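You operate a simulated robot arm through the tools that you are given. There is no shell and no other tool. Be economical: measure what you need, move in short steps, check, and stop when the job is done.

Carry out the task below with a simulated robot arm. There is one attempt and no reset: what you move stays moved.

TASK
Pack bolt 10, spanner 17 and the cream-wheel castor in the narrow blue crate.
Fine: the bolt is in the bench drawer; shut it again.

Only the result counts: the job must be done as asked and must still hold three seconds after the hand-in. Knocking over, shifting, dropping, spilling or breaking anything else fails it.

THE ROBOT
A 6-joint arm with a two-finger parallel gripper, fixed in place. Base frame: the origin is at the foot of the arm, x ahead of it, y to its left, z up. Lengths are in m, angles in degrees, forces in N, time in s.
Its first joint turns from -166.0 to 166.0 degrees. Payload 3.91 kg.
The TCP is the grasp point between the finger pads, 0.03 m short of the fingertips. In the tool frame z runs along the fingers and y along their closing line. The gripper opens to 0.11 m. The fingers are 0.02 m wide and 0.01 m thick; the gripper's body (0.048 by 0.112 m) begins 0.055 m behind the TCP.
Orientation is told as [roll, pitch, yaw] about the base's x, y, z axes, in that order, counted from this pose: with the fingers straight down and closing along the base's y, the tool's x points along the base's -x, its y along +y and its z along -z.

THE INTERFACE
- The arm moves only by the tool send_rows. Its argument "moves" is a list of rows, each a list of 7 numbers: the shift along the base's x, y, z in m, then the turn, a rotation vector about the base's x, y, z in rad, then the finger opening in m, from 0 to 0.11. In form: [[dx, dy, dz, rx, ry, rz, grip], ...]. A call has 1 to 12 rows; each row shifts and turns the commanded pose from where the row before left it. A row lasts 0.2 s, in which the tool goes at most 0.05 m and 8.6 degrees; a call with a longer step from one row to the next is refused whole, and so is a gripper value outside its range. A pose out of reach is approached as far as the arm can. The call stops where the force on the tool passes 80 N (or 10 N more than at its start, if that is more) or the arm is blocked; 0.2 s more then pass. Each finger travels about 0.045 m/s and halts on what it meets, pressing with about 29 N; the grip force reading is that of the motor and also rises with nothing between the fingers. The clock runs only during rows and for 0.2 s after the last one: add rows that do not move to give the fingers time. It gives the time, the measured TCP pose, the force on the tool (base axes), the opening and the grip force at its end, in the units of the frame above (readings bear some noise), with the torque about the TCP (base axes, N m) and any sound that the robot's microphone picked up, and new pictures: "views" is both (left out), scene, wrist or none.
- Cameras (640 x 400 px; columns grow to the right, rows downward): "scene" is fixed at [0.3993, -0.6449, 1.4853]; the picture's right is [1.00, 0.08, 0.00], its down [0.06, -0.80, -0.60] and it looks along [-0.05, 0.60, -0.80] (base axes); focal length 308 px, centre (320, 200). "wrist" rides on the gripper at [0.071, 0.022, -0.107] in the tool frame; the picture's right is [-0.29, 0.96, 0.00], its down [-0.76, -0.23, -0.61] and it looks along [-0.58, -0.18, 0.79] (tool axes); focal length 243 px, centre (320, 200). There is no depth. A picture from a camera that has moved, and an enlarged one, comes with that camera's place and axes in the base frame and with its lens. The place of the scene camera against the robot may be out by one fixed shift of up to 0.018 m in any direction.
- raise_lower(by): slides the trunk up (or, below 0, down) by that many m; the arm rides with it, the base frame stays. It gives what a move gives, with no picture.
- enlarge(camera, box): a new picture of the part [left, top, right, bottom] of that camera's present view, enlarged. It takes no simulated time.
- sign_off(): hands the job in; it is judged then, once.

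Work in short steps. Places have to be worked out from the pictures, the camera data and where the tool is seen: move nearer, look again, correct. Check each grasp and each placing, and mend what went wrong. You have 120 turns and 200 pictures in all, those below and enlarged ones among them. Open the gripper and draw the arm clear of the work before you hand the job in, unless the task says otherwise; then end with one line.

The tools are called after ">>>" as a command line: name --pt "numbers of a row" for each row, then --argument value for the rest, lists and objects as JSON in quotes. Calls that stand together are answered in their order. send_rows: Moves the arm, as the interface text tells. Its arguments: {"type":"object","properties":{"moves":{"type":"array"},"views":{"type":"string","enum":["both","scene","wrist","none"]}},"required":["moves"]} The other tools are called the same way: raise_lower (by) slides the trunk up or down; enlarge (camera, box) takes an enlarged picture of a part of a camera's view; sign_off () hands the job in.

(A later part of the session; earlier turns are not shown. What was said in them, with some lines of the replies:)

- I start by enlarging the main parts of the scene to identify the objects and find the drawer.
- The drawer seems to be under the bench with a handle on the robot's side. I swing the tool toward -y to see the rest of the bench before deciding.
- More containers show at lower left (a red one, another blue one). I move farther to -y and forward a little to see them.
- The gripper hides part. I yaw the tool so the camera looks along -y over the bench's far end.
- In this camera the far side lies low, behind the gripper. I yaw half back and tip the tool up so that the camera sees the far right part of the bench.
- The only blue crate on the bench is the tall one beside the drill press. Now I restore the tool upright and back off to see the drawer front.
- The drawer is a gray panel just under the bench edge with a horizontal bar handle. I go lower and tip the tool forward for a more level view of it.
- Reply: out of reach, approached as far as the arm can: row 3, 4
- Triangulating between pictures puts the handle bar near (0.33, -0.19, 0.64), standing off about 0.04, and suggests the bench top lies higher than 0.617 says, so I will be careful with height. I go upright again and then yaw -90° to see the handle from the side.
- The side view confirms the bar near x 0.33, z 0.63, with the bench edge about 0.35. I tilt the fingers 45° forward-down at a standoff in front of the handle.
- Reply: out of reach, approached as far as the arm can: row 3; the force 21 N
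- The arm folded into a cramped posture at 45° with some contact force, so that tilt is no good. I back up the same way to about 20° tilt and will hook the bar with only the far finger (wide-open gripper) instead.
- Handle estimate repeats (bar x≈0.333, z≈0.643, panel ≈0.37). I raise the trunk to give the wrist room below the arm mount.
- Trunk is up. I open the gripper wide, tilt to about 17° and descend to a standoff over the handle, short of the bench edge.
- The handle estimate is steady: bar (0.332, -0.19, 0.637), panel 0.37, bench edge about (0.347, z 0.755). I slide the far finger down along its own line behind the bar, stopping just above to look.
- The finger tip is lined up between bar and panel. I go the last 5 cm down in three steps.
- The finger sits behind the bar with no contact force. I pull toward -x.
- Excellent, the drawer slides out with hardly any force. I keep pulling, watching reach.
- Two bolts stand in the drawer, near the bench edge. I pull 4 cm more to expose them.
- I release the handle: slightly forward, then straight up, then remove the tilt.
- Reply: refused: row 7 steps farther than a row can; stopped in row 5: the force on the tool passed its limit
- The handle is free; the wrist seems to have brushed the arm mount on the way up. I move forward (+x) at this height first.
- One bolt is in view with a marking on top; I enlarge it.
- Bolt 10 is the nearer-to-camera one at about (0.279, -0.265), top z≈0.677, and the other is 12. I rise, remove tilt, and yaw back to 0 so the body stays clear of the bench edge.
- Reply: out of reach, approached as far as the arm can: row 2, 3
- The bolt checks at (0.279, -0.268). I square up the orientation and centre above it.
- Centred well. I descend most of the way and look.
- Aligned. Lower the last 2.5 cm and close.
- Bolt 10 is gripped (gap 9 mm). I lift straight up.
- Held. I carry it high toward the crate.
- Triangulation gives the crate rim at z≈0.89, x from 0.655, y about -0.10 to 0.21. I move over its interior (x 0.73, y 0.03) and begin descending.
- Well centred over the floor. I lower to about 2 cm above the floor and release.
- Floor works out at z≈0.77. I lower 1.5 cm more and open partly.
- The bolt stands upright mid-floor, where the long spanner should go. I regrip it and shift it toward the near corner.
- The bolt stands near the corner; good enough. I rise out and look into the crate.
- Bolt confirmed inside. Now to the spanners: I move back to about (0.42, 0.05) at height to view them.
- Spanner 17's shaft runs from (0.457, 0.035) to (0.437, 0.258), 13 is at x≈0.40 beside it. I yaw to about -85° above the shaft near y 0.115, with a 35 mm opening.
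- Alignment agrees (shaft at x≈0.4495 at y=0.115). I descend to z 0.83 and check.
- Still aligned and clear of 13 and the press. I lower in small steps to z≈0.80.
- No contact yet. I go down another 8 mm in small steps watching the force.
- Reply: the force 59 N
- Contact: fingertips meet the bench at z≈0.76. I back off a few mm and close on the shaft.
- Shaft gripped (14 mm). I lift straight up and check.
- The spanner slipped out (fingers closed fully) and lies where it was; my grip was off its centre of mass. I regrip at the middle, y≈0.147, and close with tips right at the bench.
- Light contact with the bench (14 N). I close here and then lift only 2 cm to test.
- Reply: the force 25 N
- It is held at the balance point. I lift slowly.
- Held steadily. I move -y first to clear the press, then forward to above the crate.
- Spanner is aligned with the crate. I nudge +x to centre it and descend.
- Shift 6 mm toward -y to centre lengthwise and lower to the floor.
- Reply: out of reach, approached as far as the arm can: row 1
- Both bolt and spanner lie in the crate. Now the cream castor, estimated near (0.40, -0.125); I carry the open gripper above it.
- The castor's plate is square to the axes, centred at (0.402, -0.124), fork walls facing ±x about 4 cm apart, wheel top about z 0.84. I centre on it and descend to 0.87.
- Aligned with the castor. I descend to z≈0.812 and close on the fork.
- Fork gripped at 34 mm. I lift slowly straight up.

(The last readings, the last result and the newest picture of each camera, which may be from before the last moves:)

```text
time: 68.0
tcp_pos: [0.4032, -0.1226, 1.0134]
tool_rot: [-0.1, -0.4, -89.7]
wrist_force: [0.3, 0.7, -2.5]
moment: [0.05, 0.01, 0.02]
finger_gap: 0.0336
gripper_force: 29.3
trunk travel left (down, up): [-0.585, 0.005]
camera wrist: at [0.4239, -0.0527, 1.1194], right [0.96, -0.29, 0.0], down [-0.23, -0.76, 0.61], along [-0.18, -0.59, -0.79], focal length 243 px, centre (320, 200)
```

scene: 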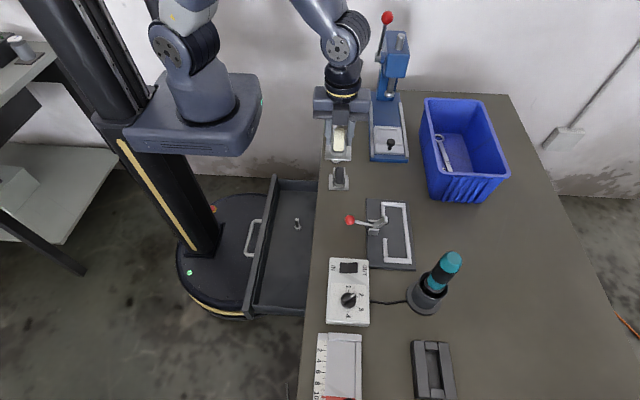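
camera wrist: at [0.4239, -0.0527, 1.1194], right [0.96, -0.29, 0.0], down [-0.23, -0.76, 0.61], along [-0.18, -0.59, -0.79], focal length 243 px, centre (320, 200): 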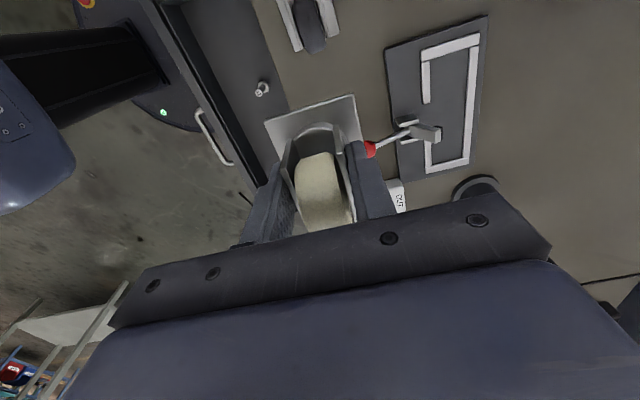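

Castor is held. I carry it over to the crate toward (0.742, 0.095).

>>> send_rows --pt "0.025 0.015 0 0 0 0 0.0" --pt "0.035 0.022 0 0 0 0 0.0" --pt "0.035 0.022 0 0 0 0 0.0" --pt "0.035 0.022 0 0 0 0 0.0" --pt "0.035 0.022 0 0 0 0 0.0" --pt "0.035 0.022 0 0 0 0 0.0" --pt "0.035 0.022 0 0 0 0 0.0" --pt "0.035 0.022 0 0 0 0 0.0" --pt "0.035 0.022 0 0 0 0 0.0" --pt "0.034 0.026 0 0 0 0 0.0"

```text
time: 70.2
tcp_pos: [0.7433, 0.0965, 1.0126]
tool_rot: [-0.3, -0.4, -89.8]
wrist_force: [0.4, -0.1, -1.7]
moment: [0.02, -0.02, -0.01]
finger_gap: 0.0336
gripper_force: 29.3
trunk travel left (down, up): [-0.585, 0.005]
camera wrist: at [0.7645, 0.1671, 1.1186], right [0.96, -0.29, 0.0], down [-0.22, -0.76, 0.61], along [-0.18, -0.59, -0.79], focal length 243 px, centre (320, 200)
```

scene: 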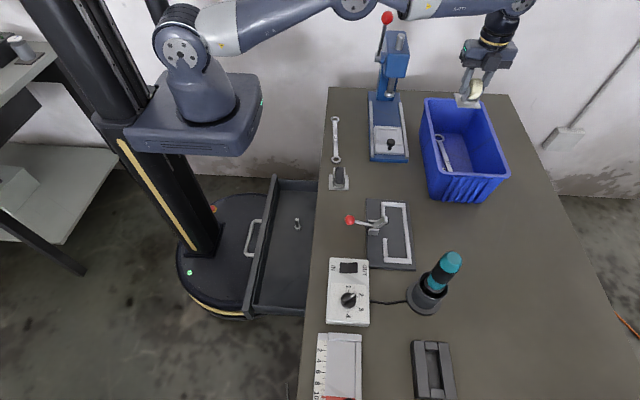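
wrist: 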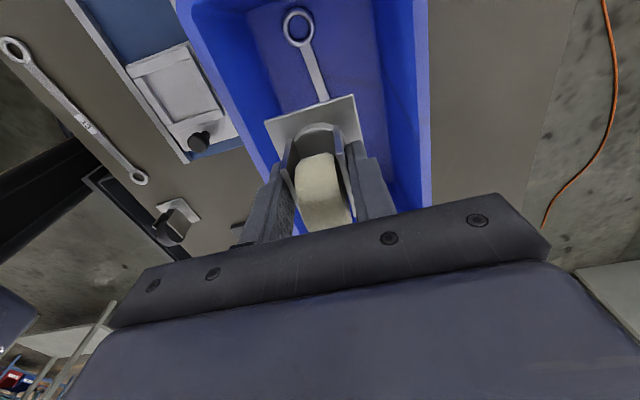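

Far ring is at (0.7325, 0.161), so the plate will rest across the shaft, which is fine. I lower into the crate.

>>> send_rows --pt "0.003 -0.01 -0.03 0 0 0 0.0" --pt "0 0 -0.04 0 0 0 0.0" --pt "0 0 -0.04 0 0 0 0.0" --pt "0 0 -0.04 0 0 0 0.0" --pt "0 0 -0.02 0 0 0 0.0" --pt "0 0 -0.008 0 0 0 0.0"

```text
time: 71.5
tcp_pos: [0.7445, 0.0837, 0.8355]
tool_rot: [-0.1, -0.4, -89.8]
wrist_force: [0.5, 0.8, -2.2]
moment: [0.03, 0.0, 0.01]
finger_gap: 0.0338
gripper_force: 28.9
trunk travel left (down, up): [-0.585, 0.005]
camera wrist: at [0.766, 0.1555, 0.9415], right [0.96, -0.29, 0.0], down [-0.23, -0.76, 0.61], along [-0.18, -0.59, -0.79], focal length 243 px, centre (320, 200)
```

scene: 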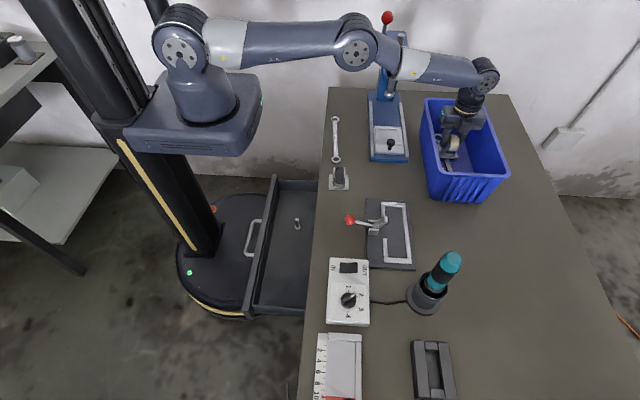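
wrist: 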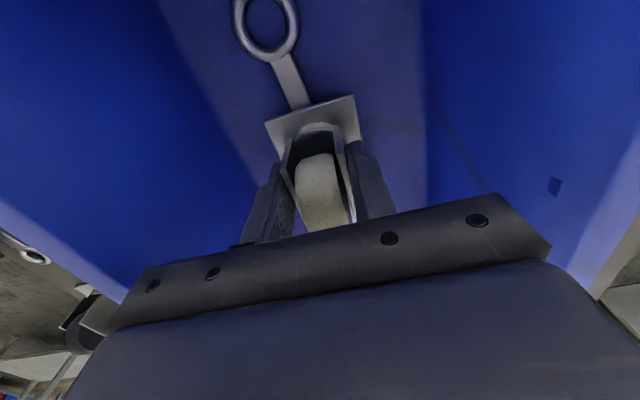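

Nearly on it. I lower a few mm more until light contact, watching force.

>>> send_rows --pt "0 0 -0.004 0 0 0 0.0" --pt "0 0 -0.004 0 0 0 0.0" --views "none"

```text
time: 72.2
tcp_pos: [0.7453, 0.0847, 0.8287]
tool_rot: [0.0, -0.5, -89.8]
wrist_force: [0.3, 0.2, -2.3]
moment: [0.01, -0.01, -0.02]
finger_gap: 0.034
gripper_force: 28.8
trunk travel left (down, up): [-0.585, 0.005]
```

>>> send_rows --pt "0 0 -0.003 0 0 0 0.0" --pt "0 0 -0.003 0 0 0 0.0" --views "none"

```text
time: 72.8
tcp_pos: [0.7436, 0.0835, 0.8259]
tool_rot: [0.4, -0.3, -89.8]
wrist_force: [-1.5, 1.2, 17.7]
moment: [-0.15, 0.17, -0.01]
finger_gap: 0.0338
gripper_force: 29.2
trunk travel left (down, up): [-0.585, 0.005]
```

Contact with the spanner/floor. I open and rise clear.

>>> send_rows --pt "0 0 0.001 0 0 0 0.045" --pt "0 0 0 0 0 0 0.06" --pt "0 0 0 0 0 0 0.06" --pt "0 0 0.02 0 0 0 0.06" --pt "0 0 0.04 0 0 0 0.06" --pt "0 0 0.04 0 0 0 0.06" --pt "0 0 0.045 0 0 0 0.06" --pt "-0.03 0 0.035 0 0 0 0.06"

>>> enlarge --camera "scene" --box '[400, 80, 530, 220]'

```text
time: 74.5
tcp_pos: [0.7166, 0.0807, 1.0024]
tool_rot: [-0.2, -0.4, -89.8]
wrist_force: [-0.5, 0.3, -1.3]
moment: [0.0, 0.0, -0.03]
finger_gap: 0.0601
gripper_force: 0.0
trunk travel left (down, up): [-0.585, 0.005]
camera wrist: at [0.738, 0.1524, 1.1071], right [0.96, -0.29, 0.0], down [-0.23, -0.76, 0.61], along [-0.18, -0.59, -0.79], focal length 243 px, centre (320, 200)
```

scene: 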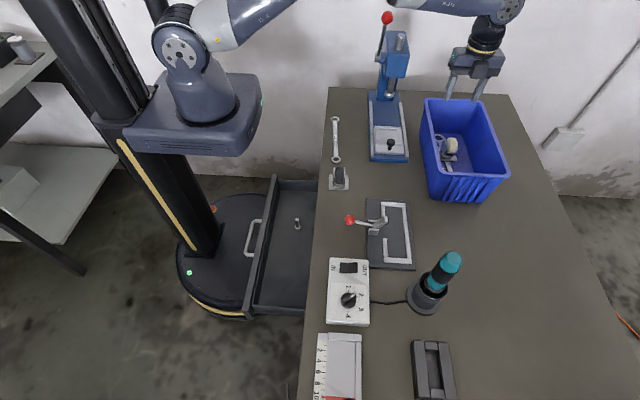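
wrist: 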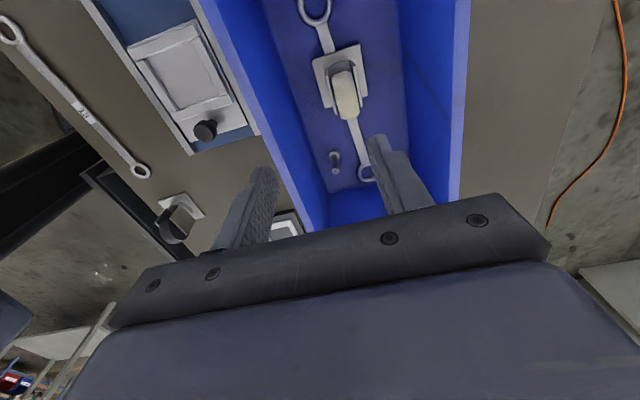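

```text
2.86 times, centred on (465, 150) of scene
camera zoom: at [0.3993, -0.6449, 1.4853], right [1.0, 0.08, 0.0], down [0.06, -0.8, -0.6], along [-0.05, 0.6, -0.8], focal length 881 px, centre (-94, 343)
```

zoom: 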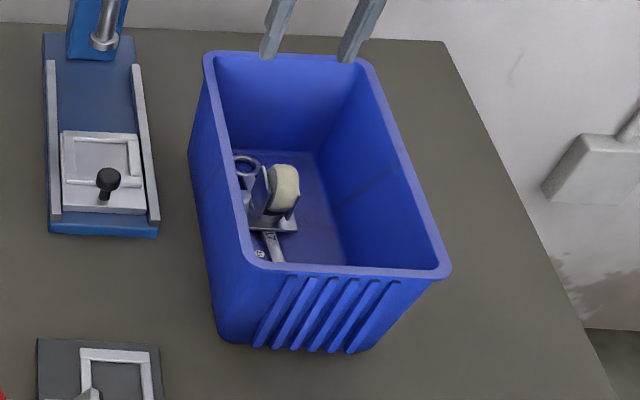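

All three items are in the crate. Now I return to shut the drawer: first move high back to above the drawer front.

>>> send_rows --pt "-0.0415 -0.0245 0 0 0 0 0.06" --pt "-0.0415 -0.0245 0 0 0 0 0.08" --pt "-0.0415 -0.0245 0 0 0 0 0.11" --pt "-0.0415 -0.0245 0 0 0 0 0.11" --pt "-0.0415 -0.0245 0 0 0 0 0.11" --pt "-0.0415 -0.0245 0 0 0 0 0.11" --pt "-0.0415 -0.0245 0 0 0 0 0.11" --pt "-0.0415 -0.0245 0 0 0 0 0.11" --pt "-0.0415 -0.0245 0 0 0 0 0.11" --pt "-0.0415 -0.0245 0 0 0 0 0.11" --pt "-0.0415 -0.0245 0 0 0 0 0.11" --views "none"

>>> send_rows --pt "-0.005 0 -0.03 0 -0.1 0 0.11" --pt "-0.005 0 -0.04 0 -0.1 0 0.11" --pt "-0.005 0 -0.04 0 -0.1 0 0.11" --pt "-0.005 0 -0.045 0 0 0 0.11" --pt "-0.005 0 -0.045 0 0 0 0.11"

```text
time: 77.0
tcp_pos: [0.2584, -0.1859, 1.0005]
tool_rot: [0.0, -0.4, -89.8]
wrist_force: [-0.7, -0.6, -0.4]
moment: [0.01, -0.01, 0.0]
finger_gap: 0.1102
gripper_force: 0.2
trunk travel left (down, up): [-0.585, 0.005]
```

```text
time: 78.2
tcp_pos: [0.2321, -0.1856, 0.8014]
tool_rot: [17.2, -0.3, -89.8]
wrist_force: [-0.1, 0.8, 0.0]
moment: [0.01, -0.01, 0.02]
finger_gap: 0.1102
gripper_force: 0.1
trunk travel left (down, up): [-0.585, 0.005]
camera wrist: at [0.2221, -0.1153, 0.9087], right [0.92, -0.29, 0.28], down [-0.4, -0.76, 0.52], along [0.07, -0.59, -0.81], focal length 243 px, centre (320, 200)
```

scene: 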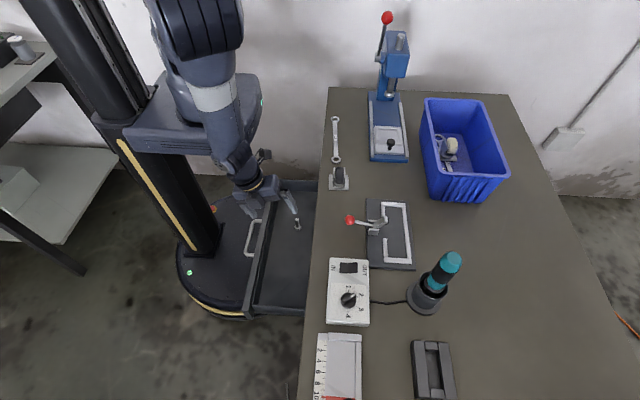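
wrist: 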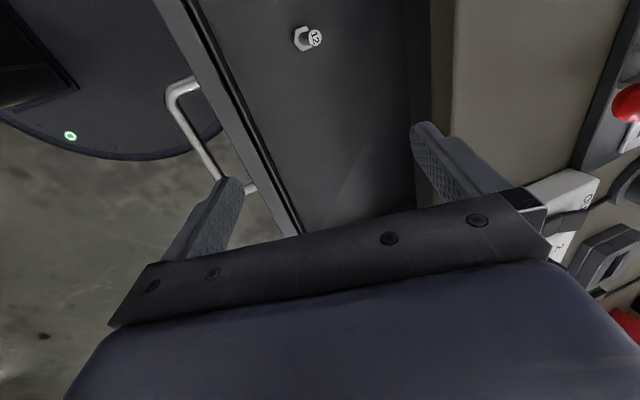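

Drawer front and handle are as left; bolt 12 still stands. I move back over the panel to above the gap between bar and panel.

>>> send_rows --pt "-0.02 -0.005 -0.015 0 0 0 0.11" --pt "-0.02 -0.005 -0.015 0 0 0 0.11" --pt "-0.025 0 -0.005 0 0 0 0.11" --pt "-0.025 0 -0.005 0 0 0 0.11" --pt "-0.02 0.0 0 0 0 0 0.11"

```text
time: 79.3
tcp_pos: [0.1213, -0.1953, 0.7647]
tool_rot: [17.1, -0.2, -89.8]
wrist_force: [1.0, 1.2, -0.6]
moment: [0.01, 0.02, -0.02]
finger_gap: 0.1102
gripper_force: 0.1
trunk travel left (down, up): [-0.585, 0.005]
camera wrist: at [0.1113, -0.124, 0.8712], right [0.92, -0.29, 0.28], down [-0.4, -0.76, 0.52], along [0.07, -0.58, -0.81], focal length 243 px, centre (320, 200)
```

scene: 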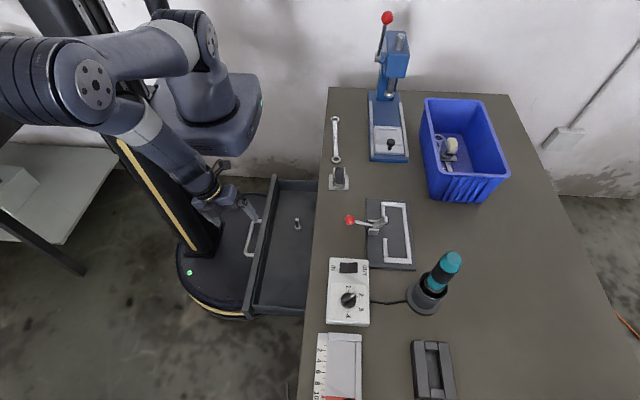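
wrist: 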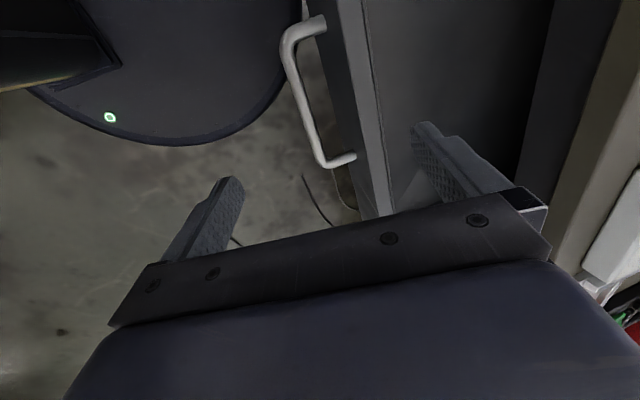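

I shift 14 mm back, then go straight down into the gap.

>>> send_rows --pt "-0.014 0.003 0 0 0 0 0.11" --pt "0 0 -0.03 0 0 0 0.11" --pt "0 0 -0.03 0 0 0 0.11" --views "wrist"

```text
time: 80.2
tcp_pos: [0.1066, -0.1931, 0.7018]
tool_rot: [17.1, -0.4, -89.8]
wrist_force: [0.0, -0.5, -0.5]
moment: [0.03, -0.01, 0.0]
finger_gap: 0.11
gripper_force: 0.2
trunk travel left (down, up): [-0.585, 0.005]
camera wrist: at [0.0966, -0.1212, 0.8089], right [0.91, -0.29, 0.28], down [-0.4, -0.76, 0.52], along [0.07, -0.59, -0.81], focal length 243 px, centre (320, 200)
```

wrist: 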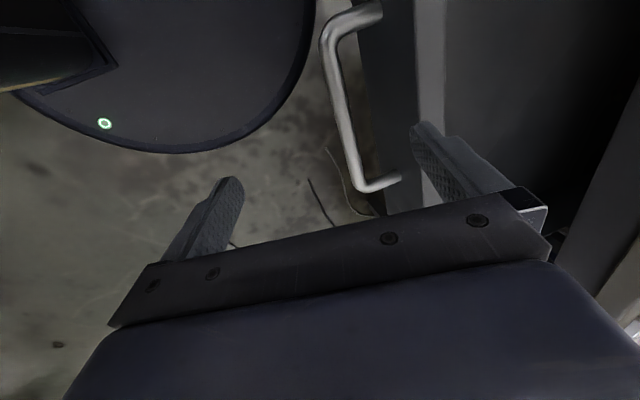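

>>> send_rows --pt "-0.002 0 -0.02 0 0 0 0.11" --pt "0 0 -0.02 0 0 0 0.11" --pt "0 0 -0.02 0 0 0 0.11" --views "wrist"

```text
time: 81.0
tcp_pos: [0.1077, -0.193, 0.6404]
tool_rot: [17.1, -0.4, -89.8]
wrist_force: [-0.6, 0.6, 0.0]
moment: [0.02, 0.01, 0.01]
finger_gap: 0.1102
gripper_force: 0.1
trunk travel left (down, up): [-0.585, 0.005]
camera wrist: at [0.0969, -0.1212, 0.7482], right [0.92, -0.29, 0.28], down [-0.4, -0.76, 0.52], along [0.07, -0.59, -0.81], focal length 243 px, centre (320, 200)
```

wrist: 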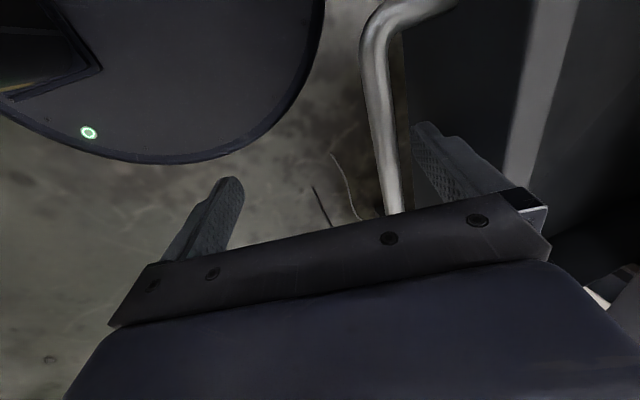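

In the gap without contact. I push the panel inward slowly so bolt 12 stays standing.

>>> send_rows --pt "0.005 0 0 0 0 0 0.11" --pt "0.006 0 0 0 0 0 0.11" --pt "0.008 0 0 0 0 0 0.11" --pt "0.012 0 0 0 0 0 0.11" --pt "0.014 0 0 0 0 0 0.11" --pt "0.014 0 0 0 0 0 0.11" --pt "0.014 0 0 0 0 0 0.11" --pt "0.014 0 0 0 0 0 0.11" --pt "0.014 0 0 0 0 0 0.11" --pt "0.012 0 0 0 0 0 0.11" --pt "0.008 0 0 0 0 0 0.11" --pt "0.005 0 0 0 0 0 0.11"

```text
time: 83.5
tcp_pos: [0.2326, -0.1929, 0.6409]
tool_rot: [17.1, -0.4, -89.9]
wrist_force: [0.9, -0.4, 0.2]
moment: [-0.02, 0.04, -0.02]
finger_gap: 0.1099
gripper_force: 0.0
trunk travel left (down, up): [-0.585, 0.005]
camera wrist: at [0.2211, -0.1214, 0.749], right [0.91, -0.29, 0.28], down [-0.4, -0.76, 0.52], along [0.07, -0.59, -0.81], focal length 243 px, centre (320, 200)
```

scene: 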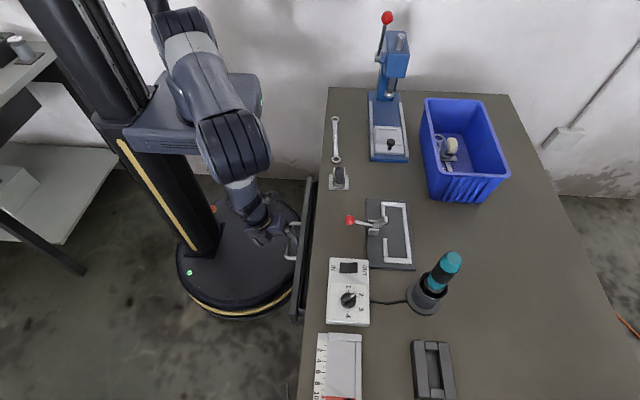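
wrist: 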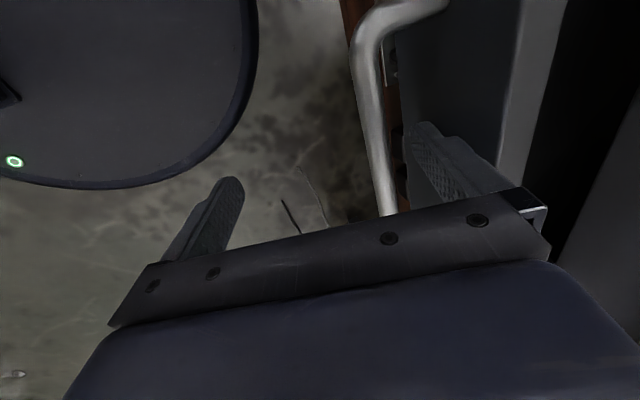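

Works. I push 4 cm more this way, then will re-pose to push on the bar from in front for the last bit.

>>> send_rows --pt "0.006 0 0 0 0 0 0.11" --pt "0.01 0 0 0 0 0 0.11" --pt "0.012 0 0 0 0 0 0.11" --pt "0.008 0 0 0 0 0 0.11" --pt "0.006 0 0 0 0 0 0.11" --pt "-0.006 0 0 0 0 0 0.11" --pt "-0.004 0 0.02 0 0 0 0.11" --pt "-0.01 0 0.03 0 0 0 0.11" --pt "-0.01 0 0.03 0 0 0 0.11"

```text
time: 85.5
tcp_pos: [0.2444, -0.1912, 0.7203]
tool_rot: [17.1, -0.3, -89.9]
wrist_force: [0.2, 0.9, -0.7]
moment: [0.01, 0.0, -0.02]
finger_gap: 0.1098
gripper_force: 0.1
trunk travel left (down, up): [-0.585, 0.005]
camera wrist: at [0.2322, -0.12, 0.8288], right [0.92, -0.29, 0.28], down [-0.4, -0.76, 0.52], along [0.07, -0.59, -0.81], focal length 243 px, centre (320, 200)
```

scene: 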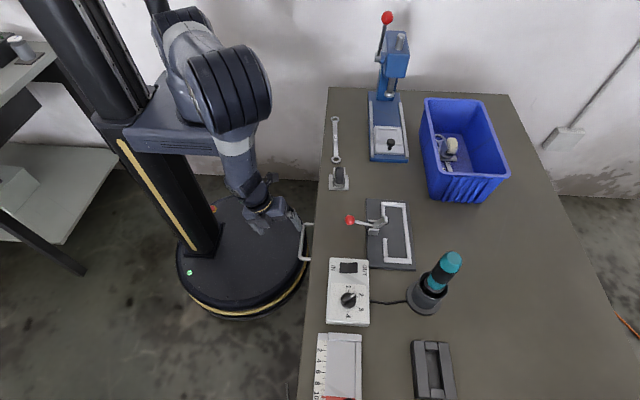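
wrist: 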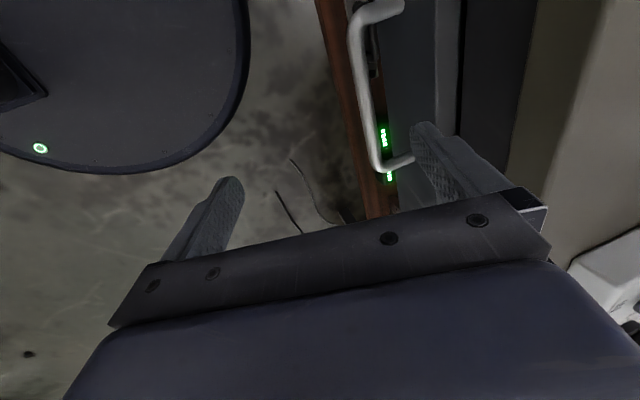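

The drawer stands about 2 cm open. I move the far finger in front of the bar, lower, and push it home until it stops.

>>> send_rows --pt "-0.015 0 0.005 0 0 0 0.11" --pt "-0.018 0 0 0 0 0 0.11" --pt "0 0 -0.03 0 0 0 0.11" --pt "0 0 -0.03 0 0 0 0.11" --pt "0 0 -0.025 0 0 0 0.11" --views "wrist"

```text
time: 86.8
tcp_pos: [0.2127, -0.1939, 0.6417]
tool_rot: [17.1, -0.4, -89.9]
wrist_force: [-0.4, -0.8, -0.3]
moment: [0.01, 0.01, -0.04]
finger_gap: 0.1099
gripper_force: 0.1
trunk travel left (down, up): [-0.585, 0.005]
camera wrist: at [0.2006, -0.1224, 0.7484], right [0.91, -0.29, 0.28], down [-0.4, -0.76, 0.52], along [0.07, -0.59, -0.81], focal length 243 px, centre (320, 200)
```

wrist: 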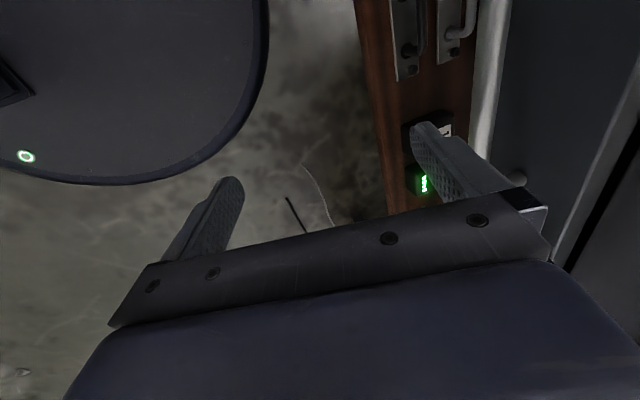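

>>> send_rows --pt "0.01 0 0 0 0 0 0.11" --pt "0.008 0 0 0 0 0 0.11" --pt "0.006 0 0 0 0 0 0.11" --pt "0.006 0 0 0 0 0 0.11" --pt "0.006 0 0 0 0 0 0.11" --pt "0.005 0 0 0 0 0 0.11" --pt "0.005 0 0 0 0 0 0.11"

```text
time: 88.3
tcp_pos: [0.2566, -0.1923, 0.6435]
tool_rot: [17.0, -0.2, -90.0]
wrist_force: [-9.2, 0.1, 6.2]
moment: [0.04, -0.32, 0.09]
finger_gap: 0.1062
gripper_force: 0.2
trunk travel left (down, up): [-0.585, 0.005]
camera wrist: at [0.2455, -0.1211, 0.7503], right [0.92, -0.29, 0.28], down [-0.4, -0.76, 0.52], along [0.06, -0.59, -0.81], focal length 243 px, centre (320, 200)
```

scene: 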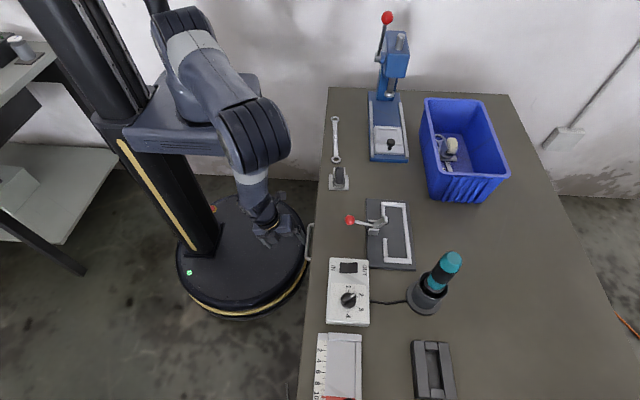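
wrist: 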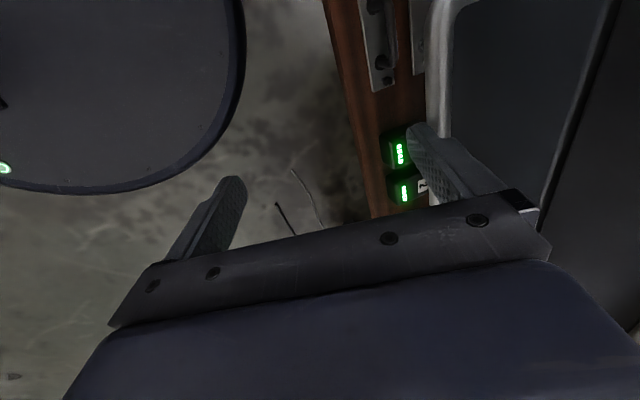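

Resistance begins (9 N). I push a little further to confirm the stop.

>>> send_rows --pt "0.004 0 0 0 0 0 0.11" --pt "0.004 0 0 0 0 0 0.11" --views "none"

```text
time: 89.0
tcp_pos: [0.2627, -0.1913, 0.643]
tool_rot: [16.9, -0.1, -90.0]
wrist_force: [-38.5, -2.1, 19.3]
moment: [0.06, -1.19, 0.0]
finger_gap: 0.095
gripper_force: 0.0
trunk travel left (down, up): [-0.585, 0.005]
```

Firm stop, the drawer is home. I back off, rise and check.

>>> send_rows --pt "-0.015 0 0 0 0 0 0.11" --pt "-0.025 0 0 0 0 0 0.11" --pt "-0.005 0 0.03 0 0 0 0.11" --pt "0 0 0.04 0 0 0 0.11" --pt "0.005 0 0.04 0 0 0 0.11" --pt "0.01 0 0.04 0 0 0 0.11"

>>> enlarge --camera "scene" --box '[280, 160, 400, 260]'

```text
time: 90.3
tcp_pos: [0.2397, -0.1909, 0.7907]
tool_rot: [17.1, -0.4, -89.9]
wrist_force: [-0.1, 0.0, -1.0]
moment: [0.03, -0.01, 0.01]
finger_gap: 0.11
gripper_force: 0.0
trunk travel left (down, up): [-0.585, 0.005]
camera wrist: at [0.2287, -0.1198, 0.8982], right [0.91, -0.29, 0.28], down [-0.4, -0.76, 0.52], along [0.07, -0.59, -0.81], focal length 243 px, centre (320, 200)
```

scene: 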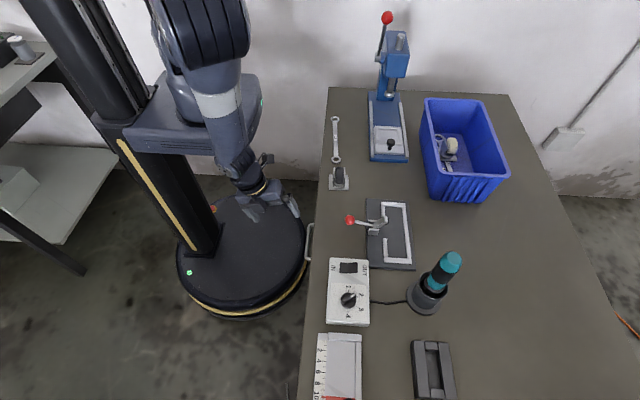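
wrist: 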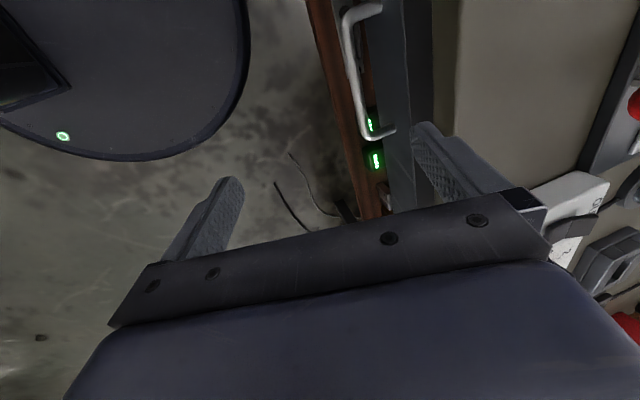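

```text
4.00 times, centred on (340, 210) of scene
camera zoom: at [0.3993, -0.6449, 1.4853], right [1.0, 0.08, 0.0], down [0.06, -0.8, -0.6], along [-0.05, 0.6, -0.8], focal length 1234 px, centre (240, 160)
```

zoom: 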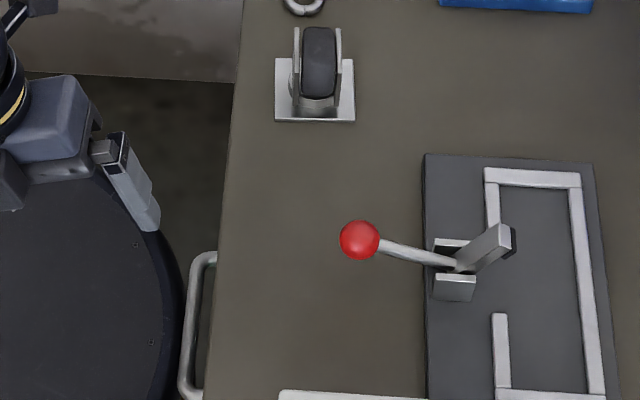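

The handle is exactly where it was at the start, so the drawer is shut, and everything else looks untouched. I raise the arm clear.

>>> send_rows --pt "0 0 0.04 0 0.1 0 0.11" --pt "0.01 0 0.045 0 0.1 0 0.11" --pt "0.01 0 0.045 0 0.09 0 0.11" --pt "0 0 0.04 0 0 0 0.11" --views "scene"

>>> enlarge --camera "scene" --box '[400, 80, 530, 220]'

```text
time: 91.3
tcp_pos: [0.2592, -0.1793, 0.9225]
tool_rot: [6.8, 2.6, -90.3]
wrist_force: [-1.7, -0.4, -0.1]
moment: [0.02, -0.11, 0.04]
finger_gap: 0.11
gripper_force: 0.0
out of reach, approached as far as the arm can: row 2, 3
trunk travel left (down, up): [-0.585, 0.005]
```

scene: 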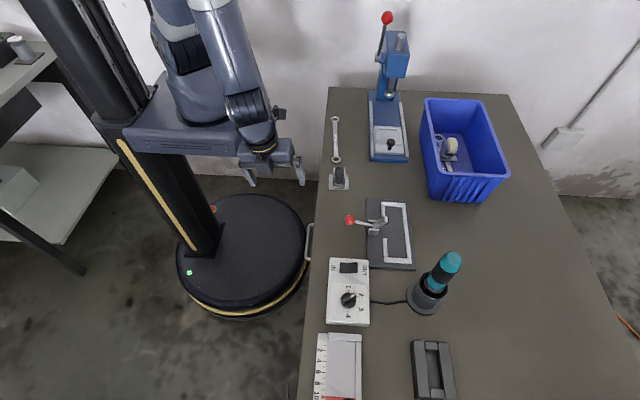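

```text
2.86 times, centred on (465, 150) of scene
camera zoom: at [0.3993, -0.6449, 1.4853], right [1.0, 0.08, 0.0], down [0.06, -0.8, -0.6], along [-0.05, 0.6, -0.8], focal length 881 px, centre (-94, 343)
```

zoom: 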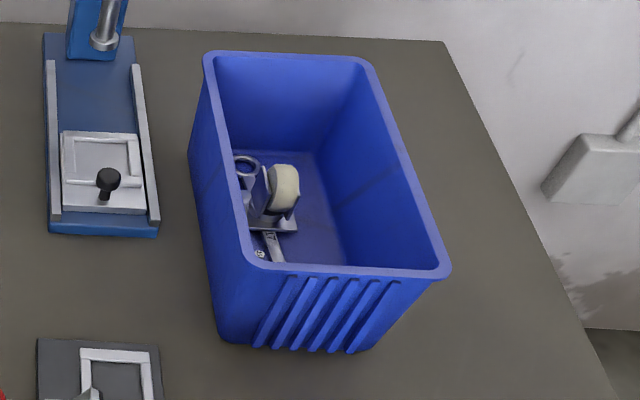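

The crate holds the bolt, spanner and castor, the drawer is shut, and the gripper is open and clear. I hand in.

>>> sign_off

```text
The job is handed in.
```

Bolt 10, spanner 17 and the cream-wheel castor are in the blue crate, the drawer is shut again, and I have handed the job in.
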